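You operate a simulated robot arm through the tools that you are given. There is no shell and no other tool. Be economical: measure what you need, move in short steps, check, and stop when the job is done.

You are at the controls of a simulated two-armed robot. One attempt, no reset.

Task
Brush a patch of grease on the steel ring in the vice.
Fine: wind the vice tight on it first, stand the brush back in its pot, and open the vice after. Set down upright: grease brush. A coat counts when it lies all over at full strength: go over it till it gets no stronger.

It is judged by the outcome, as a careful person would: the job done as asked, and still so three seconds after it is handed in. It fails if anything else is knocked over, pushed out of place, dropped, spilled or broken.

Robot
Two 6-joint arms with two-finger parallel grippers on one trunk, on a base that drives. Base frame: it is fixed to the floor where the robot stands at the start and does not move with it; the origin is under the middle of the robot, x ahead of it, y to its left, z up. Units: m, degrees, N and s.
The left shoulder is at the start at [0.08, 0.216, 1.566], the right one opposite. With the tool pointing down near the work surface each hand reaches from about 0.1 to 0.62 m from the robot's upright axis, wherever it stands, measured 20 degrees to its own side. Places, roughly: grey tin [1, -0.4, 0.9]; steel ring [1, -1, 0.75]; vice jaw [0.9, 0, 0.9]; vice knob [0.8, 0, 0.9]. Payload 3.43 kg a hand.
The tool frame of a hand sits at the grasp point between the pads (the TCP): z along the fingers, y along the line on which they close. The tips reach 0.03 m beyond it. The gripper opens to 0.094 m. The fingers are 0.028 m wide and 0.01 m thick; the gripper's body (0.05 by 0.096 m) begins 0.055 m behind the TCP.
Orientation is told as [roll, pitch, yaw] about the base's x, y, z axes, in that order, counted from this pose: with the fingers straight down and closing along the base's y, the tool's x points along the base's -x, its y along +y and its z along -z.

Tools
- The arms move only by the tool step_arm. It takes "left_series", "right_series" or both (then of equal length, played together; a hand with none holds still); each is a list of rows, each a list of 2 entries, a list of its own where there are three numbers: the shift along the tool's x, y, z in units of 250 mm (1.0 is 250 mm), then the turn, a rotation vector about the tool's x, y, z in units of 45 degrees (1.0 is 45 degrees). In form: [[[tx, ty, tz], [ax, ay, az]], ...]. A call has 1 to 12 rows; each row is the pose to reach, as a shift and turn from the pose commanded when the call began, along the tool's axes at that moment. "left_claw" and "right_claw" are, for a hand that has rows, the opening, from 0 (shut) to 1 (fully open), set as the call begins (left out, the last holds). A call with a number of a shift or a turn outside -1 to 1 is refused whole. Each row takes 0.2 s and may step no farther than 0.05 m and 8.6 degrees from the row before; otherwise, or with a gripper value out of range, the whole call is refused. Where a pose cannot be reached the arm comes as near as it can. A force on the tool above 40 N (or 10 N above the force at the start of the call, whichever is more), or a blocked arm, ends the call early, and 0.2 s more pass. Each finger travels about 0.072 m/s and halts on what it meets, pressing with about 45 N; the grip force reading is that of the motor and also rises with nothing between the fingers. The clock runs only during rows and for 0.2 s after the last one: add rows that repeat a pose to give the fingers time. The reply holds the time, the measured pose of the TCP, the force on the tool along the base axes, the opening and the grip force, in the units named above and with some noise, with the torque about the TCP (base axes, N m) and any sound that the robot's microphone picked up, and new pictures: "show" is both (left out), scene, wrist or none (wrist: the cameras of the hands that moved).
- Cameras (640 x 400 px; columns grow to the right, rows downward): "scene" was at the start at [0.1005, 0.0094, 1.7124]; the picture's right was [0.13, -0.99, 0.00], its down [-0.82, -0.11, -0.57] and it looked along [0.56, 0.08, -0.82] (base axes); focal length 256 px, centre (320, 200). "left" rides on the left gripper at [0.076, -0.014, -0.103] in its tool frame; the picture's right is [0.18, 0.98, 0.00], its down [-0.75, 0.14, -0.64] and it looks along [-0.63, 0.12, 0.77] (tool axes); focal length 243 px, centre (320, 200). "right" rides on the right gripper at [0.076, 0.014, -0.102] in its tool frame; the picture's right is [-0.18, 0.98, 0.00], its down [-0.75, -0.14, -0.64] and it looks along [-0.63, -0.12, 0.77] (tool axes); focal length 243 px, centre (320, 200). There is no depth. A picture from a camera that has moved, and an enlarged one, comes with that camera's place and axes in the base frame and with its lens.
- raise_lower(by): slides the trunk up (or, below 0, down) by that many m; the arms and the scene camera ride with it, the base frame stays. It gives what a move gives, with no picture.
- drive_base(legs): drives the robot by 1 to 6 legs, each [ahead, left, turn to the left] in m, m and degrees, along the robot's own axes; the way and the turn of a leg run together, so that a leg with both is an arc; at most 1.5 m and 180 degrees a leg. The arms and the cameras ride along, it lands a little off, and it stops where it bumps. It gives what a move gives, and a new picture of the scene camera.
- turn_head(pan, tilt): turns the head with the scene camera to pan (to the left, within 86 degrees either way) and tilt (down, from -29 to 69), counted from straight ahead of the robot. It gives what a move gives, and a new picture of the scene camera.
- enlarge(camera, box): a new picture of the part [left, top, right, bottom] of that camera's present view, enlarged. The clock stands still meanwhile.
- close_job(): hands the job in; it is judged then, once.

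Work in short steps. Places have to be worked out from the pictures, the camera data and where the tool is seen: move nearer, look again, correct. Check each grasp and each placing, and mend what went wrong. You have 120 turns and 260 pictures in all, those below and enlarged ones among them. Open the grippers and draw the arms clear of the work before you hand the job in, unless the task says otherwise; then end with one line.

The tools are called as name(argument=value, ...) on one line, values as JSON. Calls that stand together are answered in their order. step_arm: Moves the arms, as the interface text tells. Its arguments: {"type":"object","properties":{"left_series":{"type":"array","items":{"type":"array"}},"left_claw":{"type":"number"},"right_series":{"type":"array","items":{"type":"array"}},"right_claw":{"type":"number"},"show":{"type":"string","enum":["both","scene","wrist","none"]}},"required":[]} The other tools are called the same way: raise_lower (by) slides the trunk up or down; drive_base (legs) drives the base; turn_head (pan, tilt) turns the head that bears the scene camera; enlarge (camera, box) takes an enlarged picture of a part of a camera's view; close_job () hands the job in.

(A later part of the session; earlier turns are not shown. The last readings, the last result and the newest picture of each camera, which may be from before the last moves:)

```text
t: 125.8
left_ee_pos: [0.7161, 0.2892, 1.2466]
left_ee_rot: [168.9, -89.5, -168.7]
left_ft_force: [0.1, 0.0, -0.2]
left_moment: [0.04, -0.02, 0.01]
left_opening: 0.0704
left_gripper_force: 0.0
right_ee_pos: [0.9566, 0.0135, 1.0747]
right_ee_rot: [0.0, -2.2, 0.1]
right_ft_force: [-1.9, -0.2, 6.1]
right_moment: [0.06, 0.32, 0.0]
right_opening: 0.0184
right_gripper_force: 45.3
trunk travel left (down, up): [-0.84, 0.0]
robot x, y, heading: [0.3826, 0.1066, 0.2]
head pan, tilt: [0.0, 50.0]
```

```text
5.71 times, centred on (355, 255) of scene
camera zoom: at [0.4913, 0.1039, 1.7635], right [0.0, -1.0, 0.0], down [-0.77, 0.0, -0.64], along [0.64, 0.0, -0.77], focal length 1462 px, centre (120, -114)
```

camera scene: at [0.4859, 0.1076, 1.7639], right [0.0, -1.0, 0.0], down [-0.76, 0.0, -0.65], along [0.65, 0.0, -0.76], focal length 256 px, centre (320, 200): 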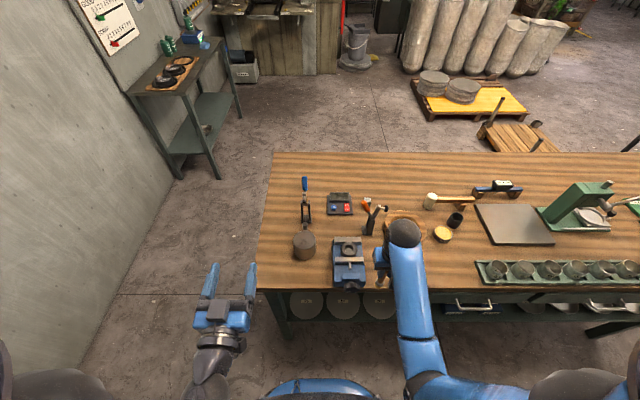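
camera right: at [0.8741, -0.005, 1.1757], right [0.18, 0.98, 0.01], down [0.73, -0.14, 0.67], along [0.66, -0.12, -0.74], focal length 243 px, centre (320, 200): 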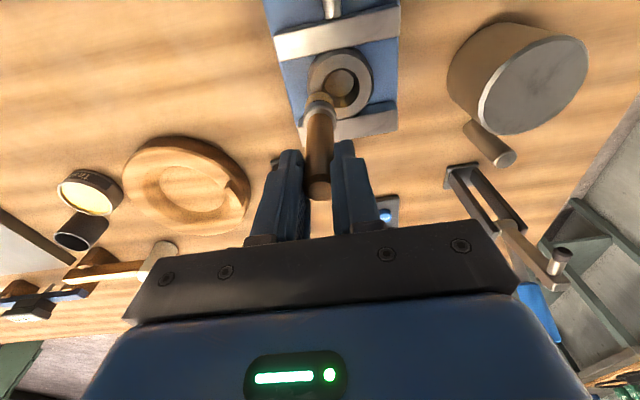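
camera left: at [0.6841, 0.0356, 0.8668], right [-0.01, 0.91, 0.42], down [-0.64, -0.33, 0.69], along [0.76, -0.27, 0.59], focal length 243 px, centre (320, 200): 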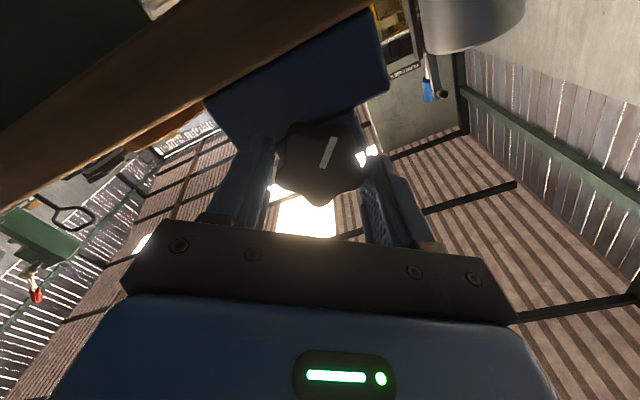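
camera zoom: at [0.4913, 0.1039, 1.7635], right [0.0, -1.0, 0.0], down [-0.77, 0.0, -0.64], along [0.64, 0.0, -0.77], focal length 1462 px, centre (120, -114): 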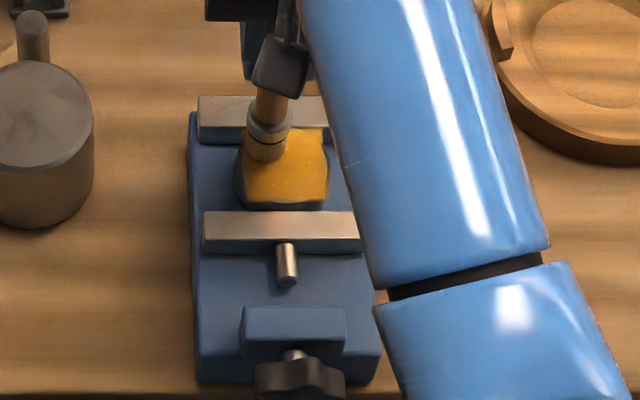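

Only the near-right corner looks pale now. I make another pass with extra strokes there and finish round the edges.

step_arm(right_series=[[[0.12, 0.032, -0.005], [0, 0, 0]], [[0.14, -0.048, -0.006], [0, 0, 0]], [[0.14, -0.144, -0.006], [0, 0, 0]], [[0.112, -0.12, -0.005], [0, 0, 0]], [[0.14, -0.096, -0.006], [0, 0, 0]], [[0.136, -0.152, -0.006], [0, 0, 0]], [[0.06, -0.144, -0.003], [0, 0, 0]], [[-0.04, -0.144, 0.001], [0, 0, 0]], [[-0.056, -0.088, 0.002], [0, 0, 0]], [[-0.056, -0.008, 0.002], [0, 0, 0]], [[-0.048, 0.044, 0.002], [0, 0, 0]], [[0.04, 0.048, -0.002], [0, 0, 0]]], show="none")

step_arm(right_series=[[[0.02, 0, -0.04], [0, 0, 0]], [[0, -0.1, -0.06], [0, 0, 0]], [[-0.02, -0.25, -0.07], [0, 0, 0]], [[-0.02, -0.4, -0.07], [0, 0, 0]], [[-0.02, -0.4, -0.07], [0, 0, 0]]], show="none")

enlarge(camera="scene", box=[325, 225, 375, 265])

enlarge(camera="right", box=[320, 0, 480, 130])

```text
t: 128.4
left_ee_pos: [0.7149, 0.2896, 1.2472]
left_ee_rot: [168.4, -89.5, -168.2]
left_ft_force: [-0.6, -0.6, 0.5]
left_moment: [-0.01, 0.03, -0.01]
left_opening: 0.0706
left_gripper_force: 0.0
right_ee_pos: [0.9463, 0.023, 1.0761]
right_ee_rot: [0.1, -2.2, -0.2]
right_ft_force: [0.5, -1.0, 0.1]
right_moment: [0.0, 0.02, 0.0]
right_opening: 0.0183
right_gripper_force: 44.9
trunk travel left (down, up): [-0.84, 0.0]
robot x, y, heading: [0.3845, 0.1006, 0.3]
head pan, tilt: [0.0, 50.0]
```

```text
t: 129.6
left_ee_pos: [0.7159, 0.2891, 1.2469]
left_ee_rot: [170.8, -89.5, -170.4]
left_ft_force: [0.8, -0.1, -0.4]
left_moment: [-0.02, 0.02, -0.02]
left_opening: 0.0704
left_gripper_force: 0.1
right_ee_pos: [0.9502, -0.0762, 1.0943]
right_ee_rot: [0.1, -2.2, 0.0]
right_ft_force: [-0.6, -0.5, -0.2]
right_moment: [0.01, 0.01, 0.0]
right_opening: 0.0184
right_gripper_force: 45.0
trunk travel left (down, up): [-0.84, 0.0]
robot x, y, heading: [0.3813, 0.1005, 0.2]
head pan, tilt: [0.0, 50.0]
```

```text
10.00 times, centred on (350, 245) of scene
camera zoom: at [0.4912, 0.1043, 1.7634], right [0.0, -1.0, 0.0], down [-0.77, 0.0, -0.64], along [0.64, 0.0, -0.77], focal length 2558 px, centre (20, -250)
```

zoom: 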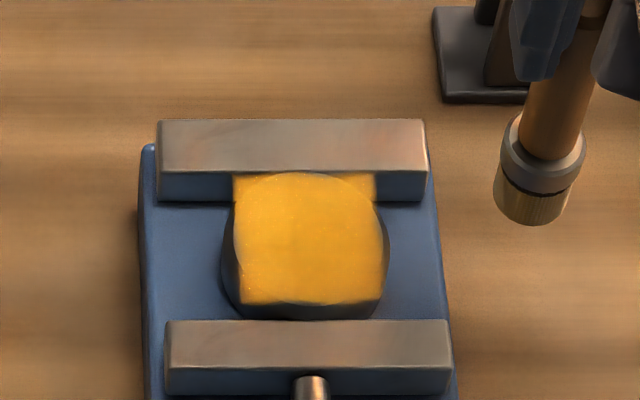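

```text
3.08 times, centred on (400, 65) of right
camera zoom: at [0.8713, -0.0611, 1.1936], right [0.18, 0.98, 0.01], down [0.73, -0.14, 0.67], along [0.66, -0.12, -0.74], focal length 746 px, centre (74, 615)
```

zoom: 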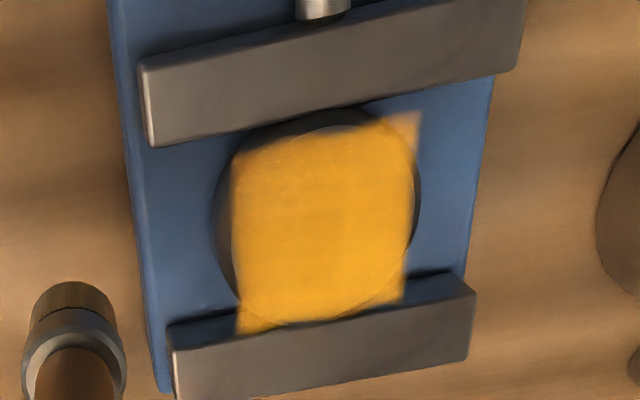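

Nearly uniform, but the near-left corner and left edge may be slightly paler. I go back down for another full pass to see whether it still strengthens.

step_arm(right_series=[[[-0.04, 0.12, 0], [0, 0, 0]], [[-0.06, 0.216, 0], [0, 0, 0]], [[-0.06, 0.216, 0.04], [0, 0, 0]], [[-0.06, 0.216, 0.074], [0, 0, 0]], [[-0.06, 0.216, 0.076], [0, 0, 0]]], show="none")

```text
t: 130.8
left_ee_pos: [0.7148, 0.2896, 1.2467]
left_ee_rot: [170.4, -89.4, -170.1]
left_ft_force: [-0.2, 0.5, -0.1]
left_moment: [0.0, 0.0, -0.01]
left_opening: 0.0705
left_gripper_force: 0.1
right_ee_pos: [0.9661, -0.0225, 1.0757]
right_ee_rot: [0.1, -2.3, -0.1]
right_ft_force: [-0.3, -1.7, 6.1]
right_moment: [-0.21, 0.14, 0.0]
right_opening: 0.0184
right_gripper_force: 45.3
trunk travel left (down, up): [-0.84, 0.0]
robot x, y, heading: [0.3836, 0.0994, 0.2]
head pan, tilt: [0.0, 50.0]
```

step_arm(right_series=[[[-0.008, 0.088, 0.001], [0, 0, 0]], [[-0.008, 0.176, 0.001], [0, 0, 0]], [[0.08, 0.176, -0.002], [0, 0, 0]], [[0.168, 0.176, -0.005], [0, 0, 0]], [[0.176, 0.184, -0.005], [0, 0, 0]], [[0.16, 0.136, -0.005], [0, 0, 0]], [[0.176, 0.168, -0.005], [0, 0, 0]], [[0.176, 0.088, -0.005], [0, 0, 0]], [[0.176, 0, -0.005], [0, 0, 0]], [[0.128, 0.048, -0.004], [0, 0, 0]], [[0.12, 0.136, -0.003], [0, 0, 0]], [[0.04, 0.128, -0.001], [0, 0, 0]]], show="none")

step_arm(right_series=[[[0, 0, -0.04], [0, 0, 0]], [[0, -0.15, -0.07], [0, 0, 0]], [[0, -0.3, -0.07], [0, 0, 0]], [[0, -0.36, -0.07], [0, 0, 0]], [[0, -0.36, -0.07], [0, 0, 0]]], show="none")

enlarge(camera="scene", box=[325, 225, 375, 265])

enlarge(camera="right", box=[320, 0, 480, 130])

```text
t: 133.4
left_ee_pos: [0.7137, 0.2897, 1.2463]
left_ee_rot: [176.4, -89.4, -175.9]
left_ft_force: [0.0, -0.1, 0.0]
left_moment: [0.03, 0.03, -0.01]
left_opening: 0.0703
left_gripper_force: 0.0
right_ee_pos: [0.9584, 0.0124, 1.0756]
right_ee_rot: [0.1, -2.3, 0.1]
right_ft_force: [-6.5, 0.6, 14.8]
right_moment: [0.15, 0.74, 0.04]
right_opening: 0.0186
right_gripper_force: 44.9
trunk travel left (down, up): [-0.84, 0.0]
robot x, y, heading: [0.3844, 0.1028, 0.3]
head pan, tilt: [0.0, 50.0]
```

```text
t: 134.6
left_ee_pos: [0.7156, 0.2896, 1.2469]
left_ee_rot: [171.5, -89.5, -171.2]
left_ft_force: [-0.4, -0.4, -0.4]
left_moment: [0.02, -0.03, -0.02]
left_opening: 0.0707
left_gripper_force: 0.1
right_ee_pos: [0.956, -0.0789, 1.0921]
right_ee_rot: [0.1, -2.1, -0.1]
right_ft_force: [-0.3, -0.7, -0.9]
right_moment: [0.0, -0.04, -0.02]
right_opening: 0.0183
right_gripper_force: 45.2
trunk travel left (down, up): [-0.84, 0.0]
robot x, y, heading: [0.383, 0.1022, 0.1]
head pan, tilt: [0.0, 50.0]
```

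```text
10.00 times, centred on (350, 245) of scene
camera zoom: at [0.4915, 0.1046, 1.7634], right [0.0, -1.0, 0.0], down [-0.77, 0.0, -0.64], along [0.64, 0.0, -0.77], focal length 2558 px, centre (20, -250)
```

zoom: 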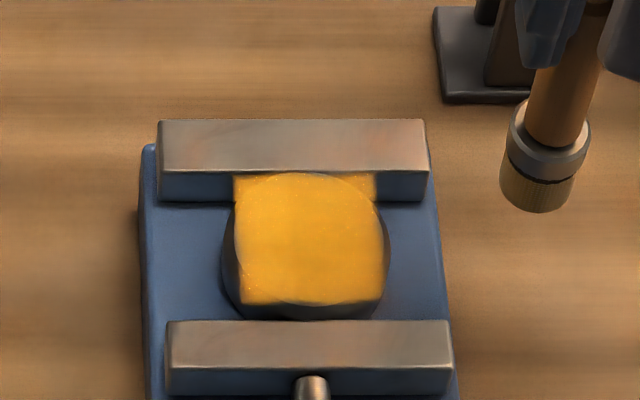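

```text
3.08 times, centred on (400, 65) of right
camera zoom: at [0.8778, -0.0639, 1.1915], right [0.18, 0.98, 0.01], down [0.73, -0.14, 0.67], along [0.66, -0.12, -0.74], focal length 746 px, centre (74, 615)
```

zoom: 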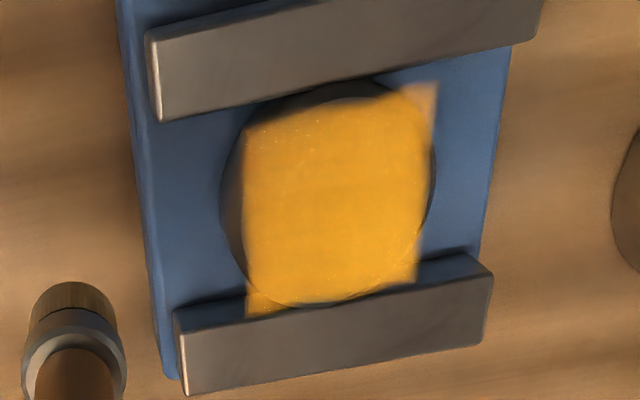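

Even save for a faint near-left corner. I give that corner a few extra strokes and compare.

step_arm(right_series=[[[0.04, 0.15, 0], [0, 0, 0]], [[0.08, 0.3, 0], [0, 0, 0]], [[0.12, 0.4, 0], [0, 0, 0]], [[0.12, 0.4, 0.04], [0, 0, 0]], [[0.12, 0.4, 0.067], [0, 0, 0]], [[0.144, 0.424, 0.066], [0, 0, 0]], [[0.144, 0.38, 0.066], [0, 0, 0]], [[0.12, 0.424, 0.067], [0, 0, 0]], [[0.144, 0.424, 0.066], [0, 0, 0]], [[0.144, 0.34, 0.066], [0, 0, 0]], [[0.144, 0.26, 0.066], [0, 0, 0]], [[0.13, 0.3, 0.066], [0, 0, 0]]], show="none")

step_arm(right_series=[[[0, 0, -0.04], [0, 0, 0]], [[-0.04, -0.15, -0.07], [0, 0, 0]], [[-0.1, -0.3, -0.07], [0, 0, 0]], [[-0.1, -0.36, -0.07], [0, 0, 0]], [[-0.1, -0.36, -0.07], [0, 0, 0]]], show="none")

enlarge(camera="scene", box=[325, 225, 375, 265])

enlarge(camera="right", box=[320, 0, 480, 130])

```text
t: 137.2
left_ee_pos: [0.7136, 0.2878, 1.2477]
left_ee_rot: [164.1, -89.4, -163.7]
left_ft_force: [-0.1, 0.0, 0.3]
left_moment: [0.0, -0.03, 0.03]
left_opening: 0.0704
left_gripper_force: 0.0
right_ee_pos: [0.9238, -0.005, 1.0757]
right_ee_rot: [0.1, -2.2, -0.2]
right_ft_force: [-2.5, -4.9, 10.9]
right_moment: [-0.45, 0.23, 0.04]
right_opening: 0.0184
right_gripper_force: 45.6
trunk travel left (down, up): [-0.84, 0.0]
robot x, y, heading: [0.3837, 0.0978, 0.2]
head pan, tilt: [0.0, 50.0]
```

```text
t: 138.4
left_ee_pos: [0.7154, 0.289, 1.2459]
left_ee_rot: [171.5, -89.5, -171.2]
left_ft_force: [0.8, 0.3, 0.7]
left_moment: [-0.04, -0.02, 0.01]
left_opening: 0.0703
left_gripper_force: 0.0
right_ee_pos: [0.9496, -0.0938, 1.0934]
right_ee_rot: [0.1, -2.2, 0.0]
right_ft_force: [0.3, 0.1, -0.8]
right_moment: [0.04, 0.02, 0.02]
right_opening: 0.0183
right_gripper_force: 45.1
trunk travel left (down, up): [-0.84, 0.0]
robot x, y, heading: [0.3834, 0.102, 0.1]
head pan, tilt: [0.0, 50.0]
```

```text
10.00 times, centred on (350, 245) of scene
camera zoom: at [0.4907, 0.1044, 1.7635], right [0.0, -1.0, 0.0], down [-0.77, 0.0, -0.64], along [0.64, 0.0, -0.77], focal length 2558 px, centre (20, -250)
```

zoom: 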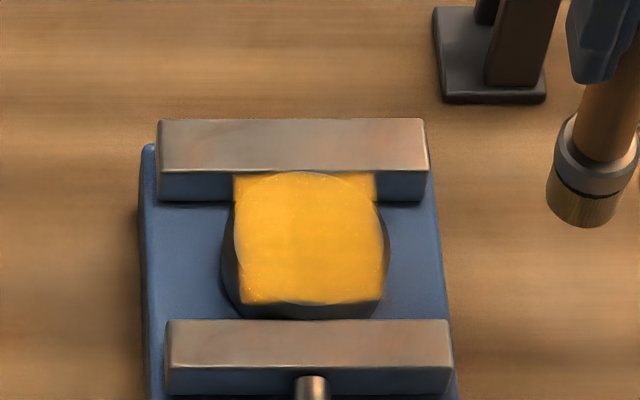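

```text
3.08 times, centred on (400, 65) of right
camera zoom: at [0.8702, -0.0794, 1.1935], right [0.18, 0.98, 0.01], down [0.73, -0.14, 0.67], along [0.66, -0.12, -0.74], focal length 746 px, centre (74, 615)
```

zoom: 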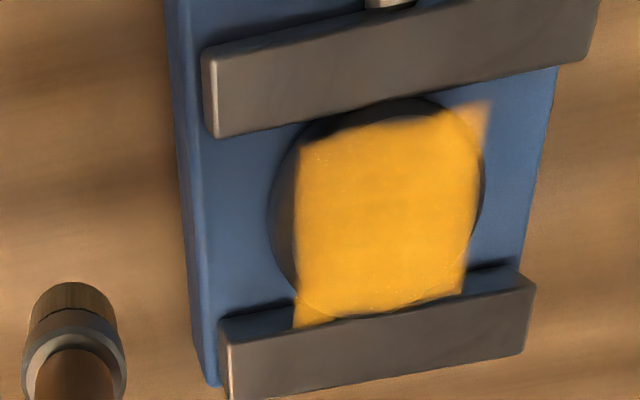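

It still seems to gain a little, so I do two more full raster passes.

step_arm(right_series=[[[-0.03, 0.12, 0], [0, 0, 0]], [[-0.078, 0.284, 0], [0, 0, 0]], [[-0.078, 0.284, 0.04], [0, 0, 0]], [[-0.078, 0.284, 0.075], [0, 0, 0]], [[-0.078, 0.284, 0.075], [0, 0, 0]]], show="none")

step_arm(right_series=[[[0.096, 0, -0.003], [0, 0, 0]], [[0.184, 0, -0.006], [0, 0, 0]], [[0.184, 0.048, -0.006], [0, 0, 0]], [[0.096, 0.048, -0.003], [0, 0, 0]], [[0, 0.048, 0], [0, 0, 0]], [[0, 0.104, 0], [0, 0, 0]], [[0.088, 0.104, -0.003], [0, 0, 0]], [[0.184, 0.104, -0.006], [0, 0, 0]], [[0.184, 0.152, -0.006], [0, 0, 0]], [[0.088, 0.152, -0.003], [0, 0, 0]], [[0, 0.152, 0], [0, 0, 0]], [[0, 0.192, 0], [0, 0, 0]]], show="none")

step_arm(right_series=[[[0.088, 0.008, -0.003], [0, 0, 0]], [[0.188, 0.008, -0.006], [0, 0, 0]], [[0.188, -0.048, -0.006], [0, 0, 0]], [[0.188, -0.136, -0.006], [0, 0, 0]], [[0.188, -0.196, -0.006], [0, 0, 0]], [[0.088, -0.196, -0.003], [0, 0, 0]], [[-0.004, -0.196, 0], [0, 0, 0]], [[-0.004, -0.136, 0], [0, 0, 0]], [[-0.004, -0.056, 0], [0, 0, 0]], [[0.028, -0.016, -0.001], [0, 0, 0]], [[0.148, -0.024, -0.005], [0, 0, 0]], [[0.16, -0.168, -0.005], [0, 0, 0]]], show="none")

step_arm(right_series=[[[0, 0, -0.04], [0, 0, 0]], [[-0.1, -0.1, -0.07], [0, 0, 0]], [[-0.14, -0.2, -0.07], [0, 0, 0]], [[-0.14, -0.3, -0.07], [0, 0, 0]], [[-0.14, -0.3, -0.07], [0, 0, 0]]], show="none")

enlarge(camera="scene", box=[325, 225, 375, 265])

enlarge(camera="right", box=[320, 0, 480, 130])

```text
t: 139.6
left_ee_pos: [0.7158, 0.2902, 1.2469]
left_ee_rot: [172.3, -89.5, -171.9]
left_ft_force: [-0.5, -0.2, 0.7]
left_moment: [-0.01, -0.04, 0.0]
left_opening: 0.0705
left_gripper_force: 0.1
right_ee_pos: [0.9677, -0.0232, 1.0752]
right_ee_rot: [0.1, -2.1, 0.0]
right_ft_force: [-0.1, -2.6, 6.8]
right_moment: [-0.26, 0.15, 0.03]
right_opening: 0.0185
right_gripper_force: 45.2
trunk travel left (down, up): [-0.84, 0.0]
robot x, y, heading: [0.3865, 0.1024, 0.2]
head pan, tilt: [0.0, 50.0]
```

```text
t: 142.2
left_ee_pos: [0.7156, 0.2847, 1.248]
left_ee_rot: [154.7, -89.5, -154.6]
left_ft_force: [-0.6, 0.3, 0.6]
left_moment: [-0.01, -0.01, -0.01]
left_opening: 0.0706
left_gripper_force: 0.0
right_ee_pos: [0.967, 0.0207, 1.075]
right_ee_rot: [0.2, -2.0, -0.1]
right_ft_force: [-10.3, -14.5, 1.6]
right_moment: [-1.75, 1.29, 0.13]
right_opening: 0.0207
right_gripper_force: 44.6
trunk travel left (down, up): [-0.84, 0.0]
robot x, y, heading: [0.3848, 0.1027, 0.2]
head pan, tilt: [0.0, 50.0]
```

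```text
t: 144.8
left_ee_pos: [0.7139, 0.2874, 1.2472]
left_ee_rot: [165.2, -89.5, -164.9]
left_ft_force: [-0.2, -0.3, -0.2]
left_moment: [0.0, -0.02, -0.02]
left_opening: 0.0707
left_gripper_force: 0.0
right_ee_pos: [0.9269, -0.0191, 1.0732]
right_ee_rot: [0.2, -2.0, 0.0]
right_ft_force: [0.4, -0.3, -0.6]
right_moment: [0.0, -0.01, -0.01]
right_opening: 0.0184
right_gripper_force: 44.7
trunk travel left (down, up): [-0.84, 0.0]
robot x, y, heading: [0.3898, 0.1038, -0.1]
head pan, tilt: [0.0, 50.0]
```

```text
t: 146.0
left_ee_pos: [0.7155, 0.2903, 1.2461]
left_ee_rot: [171.3, -89.5, -171.0]
left_ft_force: [0.8, 0.6, -0.3]
left_moment: [0.0, -0.02, -0.04]
left_opening: 0.0706
left_gripper_force: 0.1
right_ee_pos: [0.963, -0.0915, 1.0931]
right_ee_rot: [0.2, -2.3, 0.0]
right_ft_force: [0.1, 0.1, -0.3]
right_moment: [-0.01, -0.01, 0.0]
right_opening: 0.0186
right_gripper_force: 44.9
trunk travel left (down, up): [-0.84, 0.0]
robot x, y, heading: [0.3856, 0.1051, 0.1]
head pan, tilt: [0.0, 50.0]
```

```text
10.00 times, centred on (350, 245) of scene
camera zoom: at [0.4903, 0.1042, 1.7635], right [0.0, -1.0, 0.0], down [-0.77, 0.0, -0.64], along [0.64, 0.0, -0.77], focal length 2558 px, centre (20, -250)
```

zoom: 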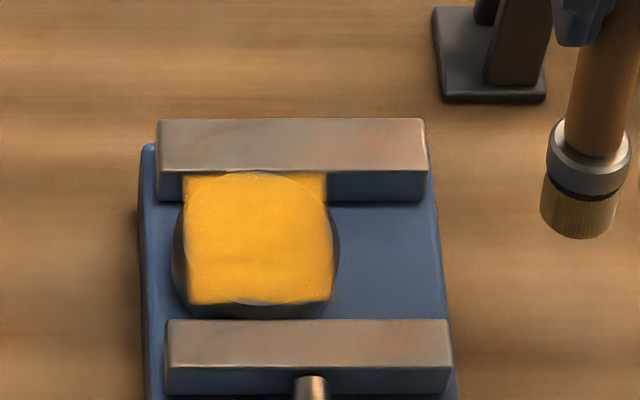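

```text
3.08 times, centred on (400, 65) of right
camera zoom: at [0.8845, -0.0765, 1.1932], right [0.18, 0.98, 0.01], down [0.73, -0.14, 0.67], along [0.66, -0.12, -0.74], focal length 746 px, centre (74, 615)
```

zoom: 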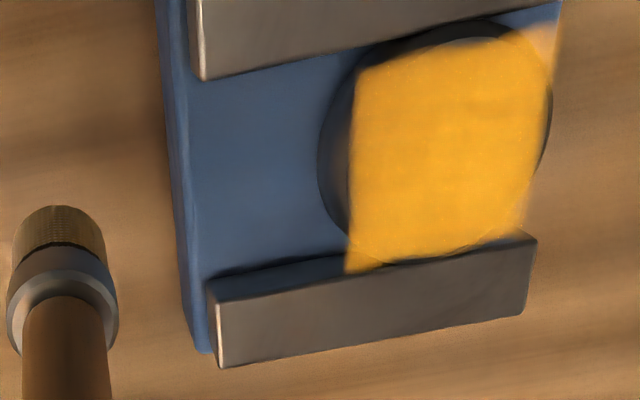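

The brush dropped into the bore on a crossing stroke, nudged the ring ~17 mm left and twisted ~10° in the grip. I first pitch the hand to set the brush vertical again and inspect.

step_arm(right_series=[[[0, 0, 0], [0, -0.12, 0]], [[0, 0, 0], [0, -0.22, 0]], [[0, 0, 0], [0, -0.22, 0]]], show="both")

enlarge(camera="scene", box=[320, 210, 400, 270])

```text
t: 146.8
left_ee_pos: [0.7154, 0.2897, 1.2464]
left_ee_rot: [169.0, -89.5, -168.7]
left_ft_force: [-0.2, 0.2, 0.0]
left_moment: [0.02, 0.01, -0.03]
left_opening: 0.0707
left_gripper_force: 0.0
right_ee_pos: [0.9632, -0.0915, 1.0926]
right_ee_rot: [0.0, -12.1, -0.1]
right_ft_force: [0.8, -0.1, -0.5]
right_moment: [0.01, -0.04, -0.03]
right_opening: 0.0184
right_gripper_force: 45.2
trunk travel left (down, up): [-0.84, 0.0]
robot x, y, heading: [0.3866, 0.1048, 0.4]
head pan, tilt: [0.0, 50.0]
camera scene: at [0.4916, 0.1039, 1.7634], right [0.0, -1.0, 0.0], down [-0.77, 0.0, -0.64], along [0.64, 0.0, -0.77], focal length 256 px, centre (320, 200)
camera right: at [0.8695, -0.0767, 1.1776], right [0.18, 0.98, 0.04], down [0.6, -0.14, 0.79], along [0.78, -0.12, -0.62], focal length 243 px, centre (320, 200)
```

scene: 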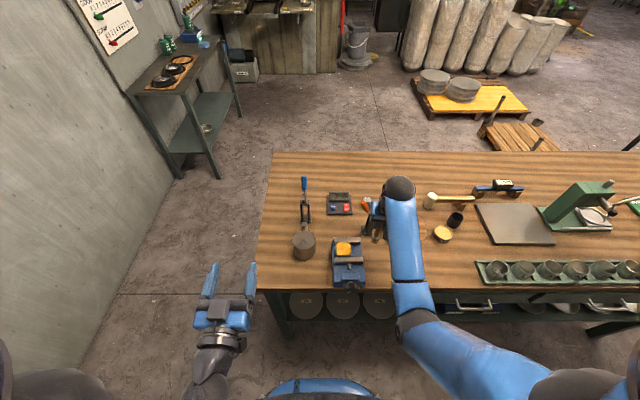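
right: 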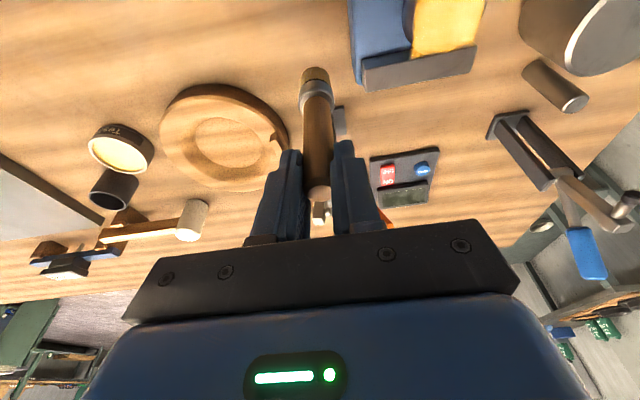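

```text
6.67 times, centred on (360, 240) of scene
camera zoom: at [0.4916, 0.1039, 1.7634], right [0.0, -1.0, 0.0], down [-0.77, 0.0, -0.64], along [0.64, 0.0, -0.77], focal length 1706 px, centre (53, -67)
```

zoom: 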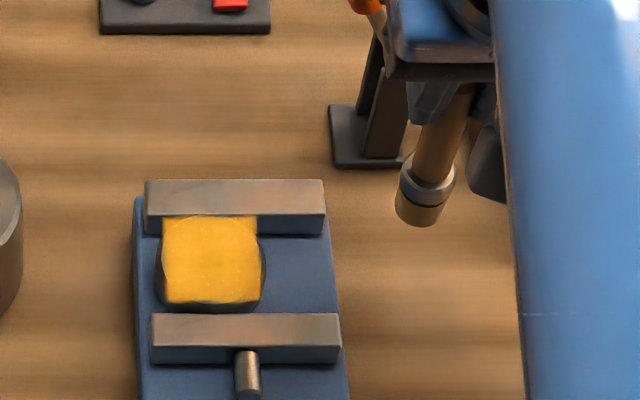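

The patch reads even; only the near-left corner looked pale. The brush is vertical again (tip right under the TCP). I touch up that corner: move over it and feel for light contact.

step_arm(right_series=[[[0.04, 0.14, -0.01], [0, 0, 0]], [[0.08, 0.28, -0.02], [0, 0, 0]], [[0.13, 0.42, -0.03], [0, 0, 0]], [[0.168, 0.538, -0.036], [0, 0, 0]], [[0.179, 0.538, 0.015], [0, 0, 0]], [[0.182, 0.538, 0.027], [0, 0, 0]], [[0.182, 0.538, 0.027], [0, 0, 0]]], show="none")

enlarge(camera="scene", box=[310, 210, 390, 270])

enlarge(camera="right", box=[240, 0, 400, 120])

```text
t: 148.4
left_ee_pos: [0.7159, 0.2891, 1.2462]
left_ee_rot: [169.0, -89.5, -168.8]
left_ft_force: [-0.5, 0.2, 0.4]
left_moment: [-0.01, -0.03, 0.04]
left_opening: 0.0703
left_gripper_force: 0.0
right_ee_pos: [0.9198, 0.0432, 1.0771]
right_ee_rot: [0.1, -12.0, -0.2]
right_ft_force: [-0.6, -1.3, -2.4]
right_moment: [-0.01, 0.01, -0.03]
right_opening: 0.0186
right_gripper_force: 45.4
trunk travel left (down, up): [-0.84, 0.0]
robot x, y, heading: [0.3845, 0.1013, -0.0]
head pan, tilt: [0.0, 50.0]
```

```text
6.67 times, centred on (350, 240) of scene
camera zoom: at [0.4911, 0.1038, 1.7634], right [0.0, -1.0, 0.0], down [-0.77, 0.0, -0.64], along [0.64, 0.0, -0.77], focal length 1706 px, centre (120, -67)
```

zoom: 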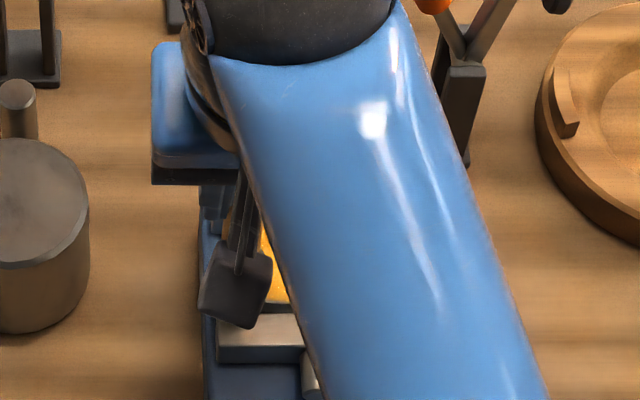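

```text
3.33 times, centred on (320, 60) of right
camera zoom: at [0.8254, 0.0582, 1.1619], right [0.18, 0.98, 0.04], down [0.6, -0.14, 0.78], along [0.78, -0.12, -0.62], focal length 809 px, centre (320, 667)
```

zoom: 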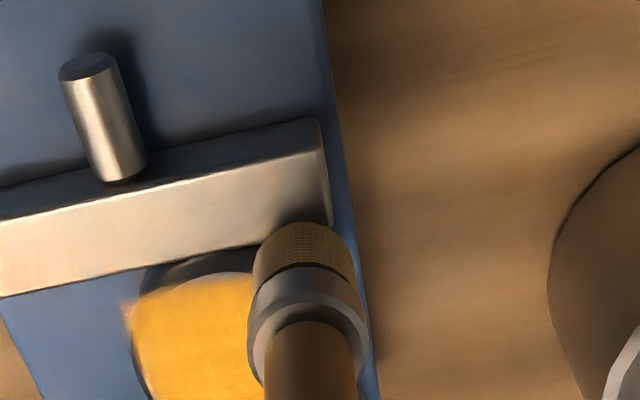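

Over the corner, no contact yet; I lower 3 mm and make small strokes inward.

step_arm(right_series=[[[0.002, 0, 0.007], [0, 0, 0]], [[0.003, 0, 0.013], [0, 0, 0]], [[0.003, -0.02, 0.013], [0, 0, 0]]], show="none")

```text
t: 149.2
left_ee_pos: [0.7149, 0.2901, 1.2463]
left_ee_rot: [170.7, -89.5, -170.4]
left_ft_force: [-0.6, -0.3, -0.4]
left_moment: [0.02, -0.01, 0.01]
left_opening: 0.0708
left_gripper_force: 0.0
right_ee_pos: [0.9206, 0.0398, 1.0738]
right_ee_rot: [0.1, -12.2, -0.1]
right_ft_force: [-0.3, 1.7, 3.5]
right_moment: [0.17, -0.02, -0.01]
right_opening: 0.0184
right_gripper_force: 45.0
trunk travel left (down, up): [-0.84, 0.0]
robot x, y, heading: [0.3844, 0.1034, -0.2]
head pan, tilt: [0.0, 50.0]
```

Light contact (3.5 N). I stroke along the near edge and the left edge only, staying on the rim.

step_arm(right_series=[[[0, -0.06, 0], [0, 0, 0]], [[0, -0.13, 0], [0, 0, 0]], [[0, -0.07, 0], [0, 0, 0]], [[0, 0, 0], [0, 0, 0]], [[0, 0.016, 0], [0, 0, 0]], [[-0.047, 0.016, 0.01], [0, 0, 0]], [[-0.117, 0.016, 0.025], [0, 0, 0]], [[-0.047, 0.016, 0.01], [0, 0, 0]], [[0, 0.016, 0], [0, 0, 0]], [[0.01, -0.02, -0.002], [0, 0, 0]], [[0, 0, 0], [0, 0, 0]]], show="none")

step_arm(right_series=[[[-0.02, 0, -0.06], [0, 0, 0]], [[-0.03, -0.1, -0.08], [0, 0, 0]], [[-0.05, -0.25, -0.08], [0, 0, 0]], [[-0.05, -0.4, -0.08], [0, 0, 0]], [[-0.05, -0.5, -0.08], [0, 0, 0]], [[-0.05, -0.5, -0.08], [0, 0, 0]]], show="wrist")

enlarge(camera="scene", box=[325, 225, 375, 265])

enlarge(camera="right", box=[340, 0, 480, 110])

```text
t: 151.6
left_ee_pos: [0.7138, 0.2875, 1.2479]
left_ee_rot: [166.7, -89.4, -166.3]
left_ft_force: [0.0, -0.9, -0.1]
left_moment: [0.0, 0.0, 0.02]
left_opening: 0.0705
left_gripper_force: 0.1
right_ee_pos: [0.9195, 0.0369, 1.0747]
right_ee_rot: [0.1, -12.2, -0.1]
right_ft_force: [-3.7, -2.5, 11.9]
right_moment: [-0.34, 0.24, -0.04]
right_opening: 0.0185
right_gripper_force: 45.1
trunk travel left (down, up): [-0.84, 0.0]
robot x, y, heading: [0.3863, 0.1035, 0.0]
head pan, tilt: [0.0, 50.0]
```

```text
t: 153.0
left_ee_pos: [0.7155, 0.287, 1.2465]
left_ee_rot: [168.6, -89.5, -168.3]
left_ft_force: [0.7, -1.2, 0.1]
left_moment: [-0.02, 0.0, -0.01]
left_opening: 0.0708
left_gripper_force: 0.1
right_ee_pos: [0.9284, -0.0879, 1.0959]
right_ee_rot: [0.1, -12.1, 0.0]
right_ft_force: [0.4, 0.0, -0.3]
right_moment: [0.02, -0.01, 0.01]
right_opening: 0.0185
right_gripper_force: 44.8
trunk travel left (down, up): [-0.84, 0.0]
robot x, y, heading: [0.3819, 0.1062, -0.0]
head pan, tilt: [0.0, 50.0]
camera right: at [0.8334, -0.0735, 1.1811], right [0.18, 0.98, 0.04], down [0.6, -0.14, 0.79], along [0.78, -0.12, -0.62], focal length 243 px, centre (320, 200)
```

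right: 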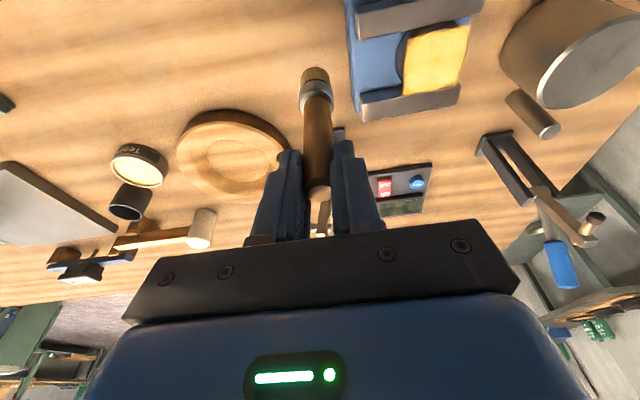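

```text
10.00 times, centred on (350, 245) of scene
camera zoom: at [0.4907, 0.1036, 1.7635], right [0.0, -1.0, 0.0], down [-0.77, 0.0, -0.64], along [0.64, 0.0, -0.77], focal length 2558 px, centre (20, -250)
```

zoom: 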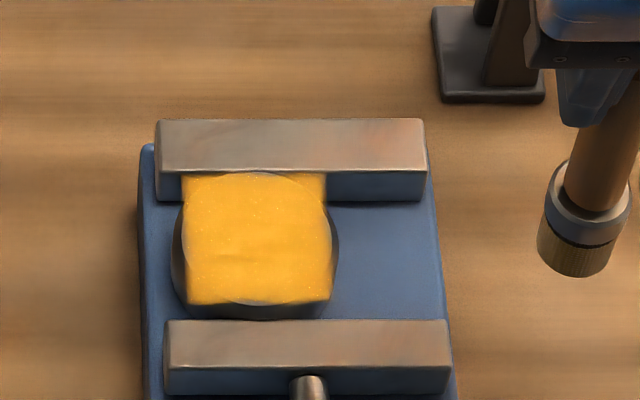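

```text
3.64 times, centred on (410, 55) of right
camera zoom: at [0.8334, -0.0735, 1.1811], right [0.18, 0.98, 0.04], down [0.6, -0.14, 0.79], along [0.78, -0.12, -0.62], focal length 882 px, centre (-7, 727)
```

zoom: 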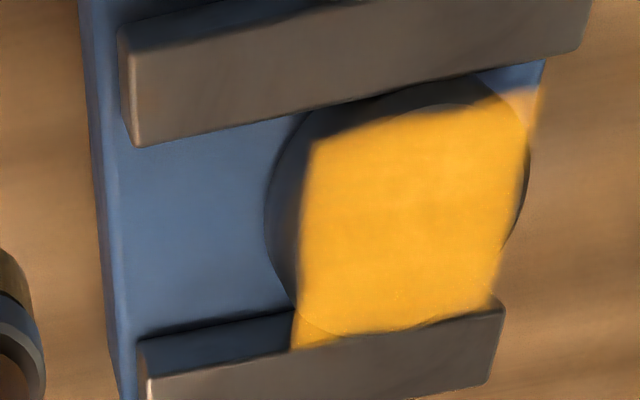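

The coat is full and even, and no longer changing. Now to return the brush: I drive right 0.3 m and ahead 0.1 m toward the pot, hand held high.

drive_base(legs=[[0, -0.3, 0], [0.1, 0, 0]])

enlarge(camera="right", box=[0, 0, 640, 400])

enlarge(camera="scene", box=[320, 180, 460, 290])

```text
t: 155.8
left_ee_pos: [0.8064, -0.0126, 1.2498]
left_ee_rot: [176.1, -89.0, -176.0]
left_ft_force: [-1.0, 0.2, 0.8]
left_moment: [-0.02, 0.03, 0.01]
left_opening: 0.0706
left_gripper_force: 0.1
right_ee_pos: [1.0175, -0.3906, 1.1007]
right_ee_rot: [0.1, -12.5, -0.3]
right_ft_force: [-0.3, -0.3, 0.6]
right_moment: [-0.03, -0.05, 0.0]
right_opening: 0.0186
right_gripper_force: 45.6
trunk travel left (down, up): [-0.84, 0.0]
robot x, y, heading: [0.4799, -0.1949, -0.2]
head pan, tilt: [0.0, 50.0]
camera scene: at [0.5765, -0.1965, 1.7645], right [0.0, -1.0, 0.0], down [-0.76, 0.0, -0.65], along [0.65, 0.0, -0.76], focal length 256 px, centre (320, 200)
```

scene: 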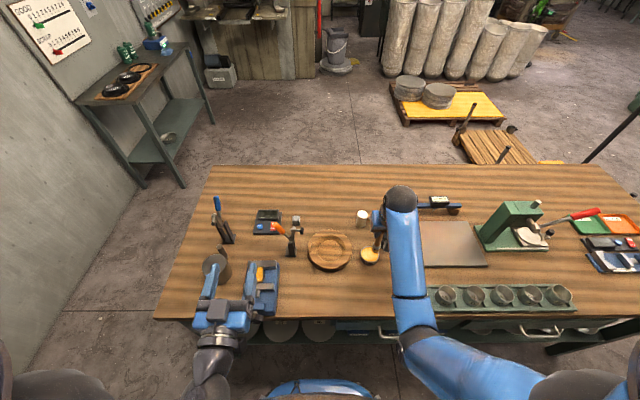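

```text
1.00 times, centred on (320, 200) of right (not enlarged: the box is as wide or as high as the picture)
camera zoom: at [0.9229, -0.3753, 1.1847], right [0.18, 0.98, 0.04], down [0.6, -0.15, 0.79], along [0.78, -0.12, -0.61], focal length 243 px, centre (320, 200)
```

zoom: 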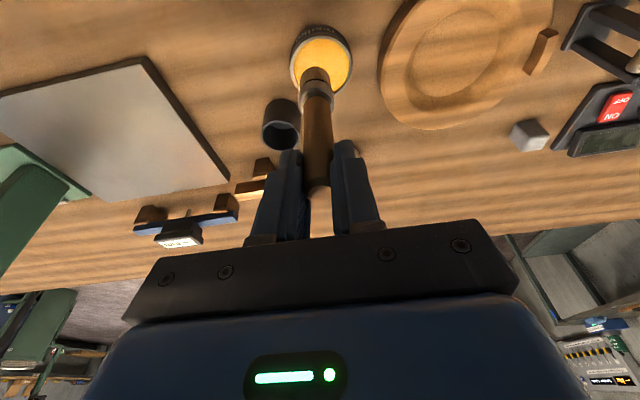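

```text
3.64 times, centred on (390, 235) of scene
camera zoom: at [0.5765, -0.1965, 1.7645], right [0.0, -1.0, 0.0], down [-0.76, 0.0, -0.65], along [0.65, 0.0, -0.76], focal length 930 px, centre (66, 73)
```

zoom: 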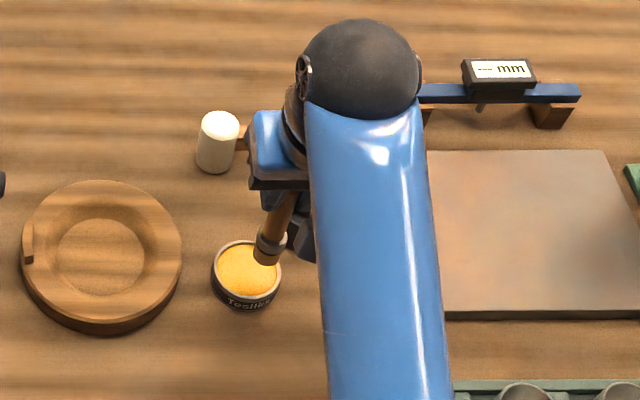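

Pot measures (1.103,-0.450) and the tip hangs about (−1,+4) mm from the TCP. I move the brush above the pot, still high.

step_arm(right_series=[[[-0.08, -0.06, 0.018], [0, 0, 0]], [[-0.17, -0.13, 0.038], [0, 0, 0]], [[-0.25, -0.19, 0.055], [0, 0, 0]], [[-0.338, -0.254, 0.075], [0, 0, 0]], [[-0.338, -0.254, 0.075], [0, 0, 0]]], show="wrist")

enlarge(camera="right", box=[250, 20, 390, 130])

enlarge(camera="scene", box=[340, 190, 440, 270])

```text
t: 157.0
left_ee_pos: [0.8152, -0.0135, 1.2461]
left_ee_rot: [165.8, -89.5, -165.8]
left_ft_force: [0.1, 0.0, -0.1]
left_moment: [-0.02, -0.01, -0.02]
left_opening: 0.0703
left_gripper_force: 0.1
right_ee_pos: [1.1125, -0.4561, 1.0949]
right_ee_rot: [0.1, -12.1, -0.3]
right_ft_force: [0.3, -0.1, -0.4]
right_moment: [-0.01, 0.0, 0.02]
right_opening: 0.0183
right_gripper_force: 44.7
trunk travel left (down, up): [-0.84, 0.0]
robot x, y, heading: [0.4862, -0.1994, -0.2]
head pan, tilt: [0.0, 50.0]
camera right: at [1.0179, -0.4413, 1.1788], right [0.18, 0.98, 0.04], down [0.6, -0.15, 0.78], along [0.78, -0.12, -0.62], focal length 243 px, centre (320, 200)
```

right: 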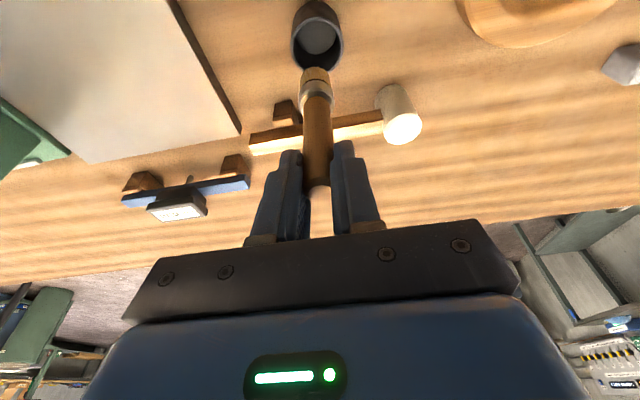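

```text
3.64 times, centred on (320, 75) of right
camera zoom: at [1.0179, -0.4413, 1.1788], right [0.18, 0.98, 0.04], down [0.6, -0.15, 0.78], along [0.78, -0.12, -0.62], focal length 882 px, centre (320, 654)
```

zoom: 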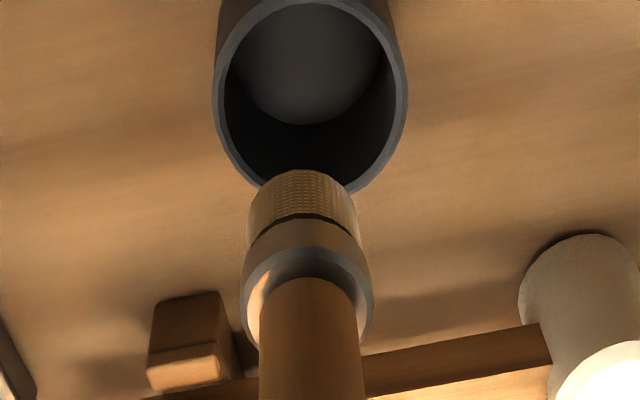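

```text
5.00 times, centred on (390, 230) of scene
camera zoom: at [0.5897, -0.1982, 1.7635], right [0.0, -1.0, 0.0], down [-0.77, 0.0, -0.64], along [0.64, 0.0, -0.77], focal length 1279 px, centre (-30, 50)
```

zoom: 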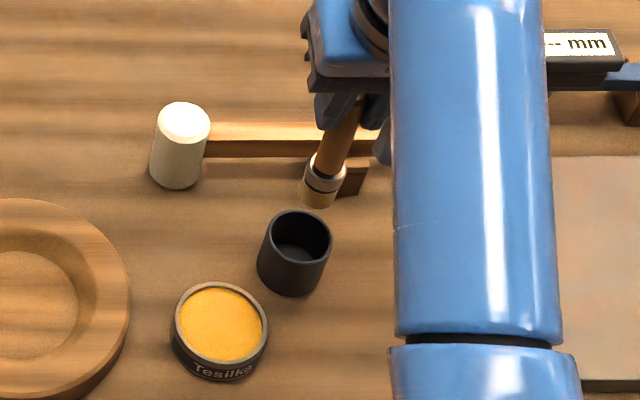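

Both views say shift -8 mm in x and +5.5 mm in y. I correct and begin lowering the head into the pot.

step_arm(right_series=[[[0.031, 0.022, -0.007], [0, 0, 0]], [[0.031, 0.022, -0.007], [0, 0, 0]], [[0.045, 0.022, 0.06], [0, 0, 0]], [[0.06, 0.022, 0.13], [0, 0, 0]], [[0.06, 0.022, 0.13], [0, 0, 0]]], show="wrist")

enlarge(camera="scene", box=[340, 190, 440, 270])

enlarge(camera="right", box=[250, 20, 390, 130])

```text
t: 158.2
left_ee_pos: [0.8151, -0.0135, 1.2469]
left_ee_rot: [164.8, -89.4, -164.6]
left_ft_force: [-0.5, 0.3, -0.4]
left_moment: [-0.02, -0.03, -0.03]
left_opening: 0.0707
left_gripper_force: 0.1
right_ee_pos: [1.1061, -0.449, 1.0591]
right_ee_rot: [0.1, -12.0, -0.3]
right_ft_force: [0.8, -0.9, -0.3]
right_moment: [-0.01, 0.0, 0.03]
right_opening: 0.0184
right_gripper_force: 45.5
trunk travel left (down, up): [-0.84, 0.0]
robot x, y, heading: [0.4831, -0.1984, -0.1]
head pan, tilt: [0.0, 50.0]
camera right: at [1.0109, -0.4347, 1.1438], right [0.19, 0.98, 0.04], down [0.6, -0.15, 0.78], along [0.78, -0.12, -0.62], focal length 243 px, centre (320, 200)
```

right: 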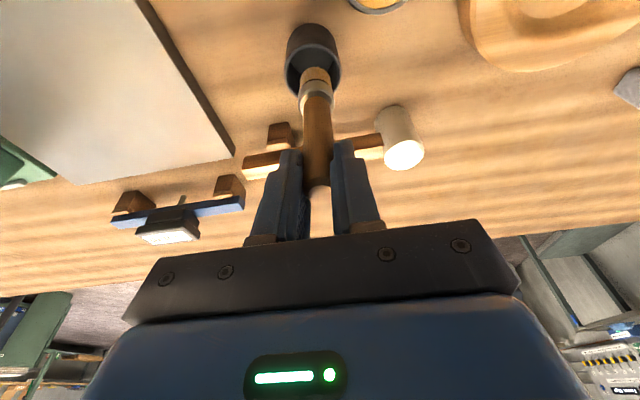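

```text
5.00 times, centred on (390, 230) of scene
camera zoom: at [0.5906, -0.1982, 1.7634], right [0.0, -1.0, 0.0], down [-0.77, 0.0, -0.64], along [0.64, 0.0, -0.77], focal length 1279 px, centre (-30, 50)
```

zoom: 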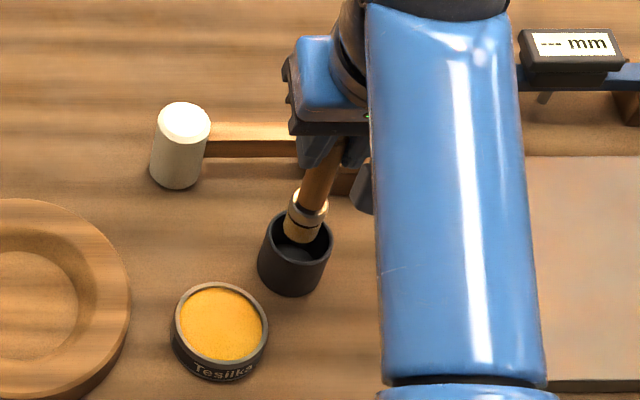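

```text
3.64 times, centred on (320, 75) of right
camera zoom: at [1.0109, -0.4347, 1.1438], right [0.19, 0.98, 0.04], down [0.6, -0.15, 0.78], along [0.78, -0.12, -0.62], focal length 882 px, centre (320, 654)
```

zoom: 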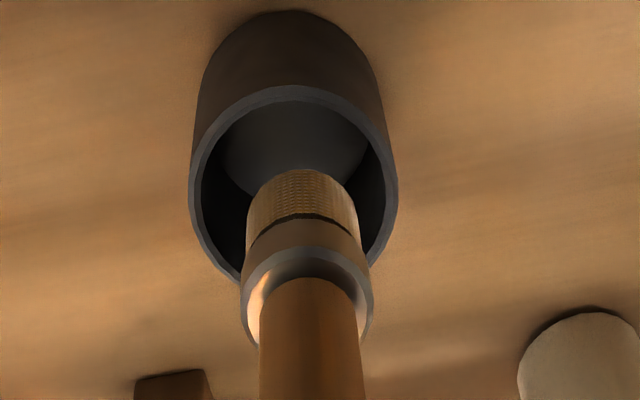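

The head is right at the mouth of the pot, about 4 mm too far back. I correct and lower it in, watching force.

step_arm(right_series=[[[0.016, 0, -0.003], [0, 0, 0]], [[0.03, 0, 0.06], [0, 0, 0]], [[0.042, 0, 0.12], [0, 0, 0]], [[0.055, 0, 0.18], [0, 0, 0]], [[0.062, 0, 0.215], [0, 0, 0]], [[0.062, 0, 0.215], [0, 0, 0]]], show="wrist")

enlarge(camera="scene", box=[340, 190, 440, 270])

```text
t: 159.6
left_ee_pos: [0.813, -0.0129, 1.2464]
left_ee_rot: [171.0, -89.4, -171.0]
left_ft_force: [0.0, 0.5, 0.1]
left_moment: [-0.03, 0.01, 0.01]
left_opening: 0.0705
left_gripper_force: 0.1
right_ee_pos: [1.1012, -0.4484, 1.0066]
right_ee_rot: [0.1, -12.3, -0.3]
right_ft_force: [1.2, -0.6, 17.6]
right_moment: [-0.17, -0.17, 0.0]
right_opening: 0.0184
right_gripper_force: 45.4
trunk travel left (down, up): [-0.84, 0.0]
robot x, y, heading: [0.483, -0.198, -0.2]
head pan, tilt: [0.0, 50.0]
camera right: at [1.0056, -0.4336, 1.0918], right [0.19, 0.98, 0.04], down [0.6, -0.15, 0.79], along [0.78, -0.12, -0.61], focal length 243 px, centre (320, 200)
```

right: 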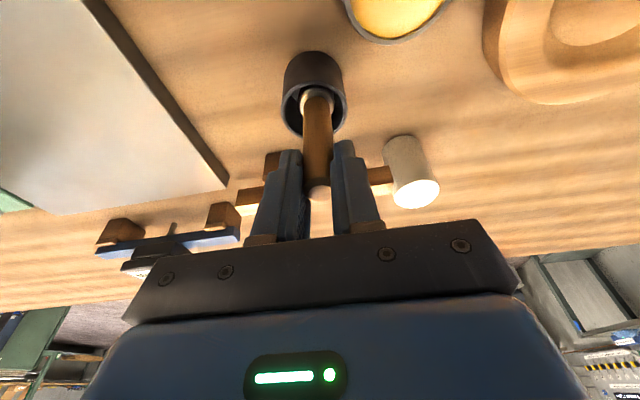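

```text
5.00 times, centred on (390, 230) of scene
camera zoom: at [0.5874, -0.1972, 1.7639], right [0.0, -1.0, 0.0], down [-0.77, 0.0, -0.64], along [0.64, 0.0, -0.77], focal length 1279 px, centre (-30, 50)
```

zoom: 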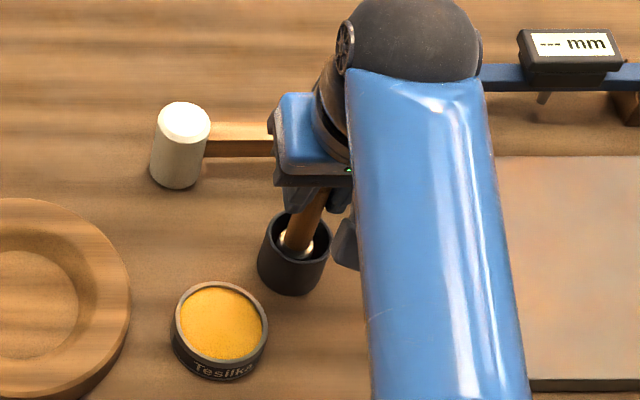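

The brush rests on the pot's bottom (17 N). I ease up 2 mm, open, and see that it stands.

step_arm(right_series=[[[-0.002, 0, -0.01], [0, 0, 0]], [[-0.002, 0, -0.01], [0, 0, 0]]], show="none")

step_arm(right_series=[[[0, 0, 0], [0, 0, 0]], [[0, 0, 0], [0, 0, 0]], [[0, 0, 0], [0, 0, 0]]], right_claw=0.7, show="wrist")

```text
t: 160.2
left_ee_pos: [0.8147, -0.0119, 1.2472]
left_ee_rot: [169.8, -89.5, -169.6]
left_ft_force: [-1.3, 0.7, 0.2]
left_moment: [0.01, 0.02, 0.01]
left_opening: 0.0707
left_gripper_force: 0.0
right_ee_pos: [1.1011, -0.4488, 1.0081]
right_ee_rot: [0.1, -12.0, -0.4]
right_ft_force: [3.5, 0.4, 8.7]
right_moment: [-0.05, -0.56, 0.01]
right_opening: 0.0184
right_gripper_force: 45.4
trunk travel left (down, up): [-0.84, 0.0]
robot x, y, heading: [0.4817, -0.1958, -0.1]
head pan, tilt: [0.0, 50.0]
```

```text
t: 161.0
left_ee_pos: [0.8151, -0.013, 1.2461]
left_ee_rot: [166.4, -89.4, -166.2]
left_ft_force: [0.7, -0.4, -0.1]
left_moment: [0.01, 0.01, 0.0]
left_opening: 0.0705
left_gripper_force: 0.1
right_ee_pos: [1.1001, -0.4495, 1.007]
right_ee_rot: [0.0, -12.0, -0.3]
right_ft_force: [0.4, -0.1, 0.7]
right_moment: [0.01, 0.0, -0.02]
right_opening: 0.0657
right_gripper_force: 0.0
trunk travel left (down, up): [-0.84, 0.0]
robot x, y, heading: [0.4814, -0.1953, -0.2]
head pan, tilt: [0.0, 50.0]
camera right: at [1.006, -0.4342, 1.0919], right [0.19, 0.98, 0.04], down [0.6, -0.15, 0.78], along [0.78, -0.12, -0.62], focal length 243 px, centre (320, 200)
```

right: 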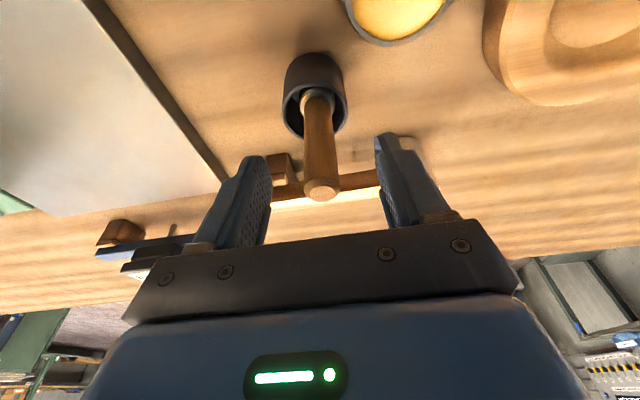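

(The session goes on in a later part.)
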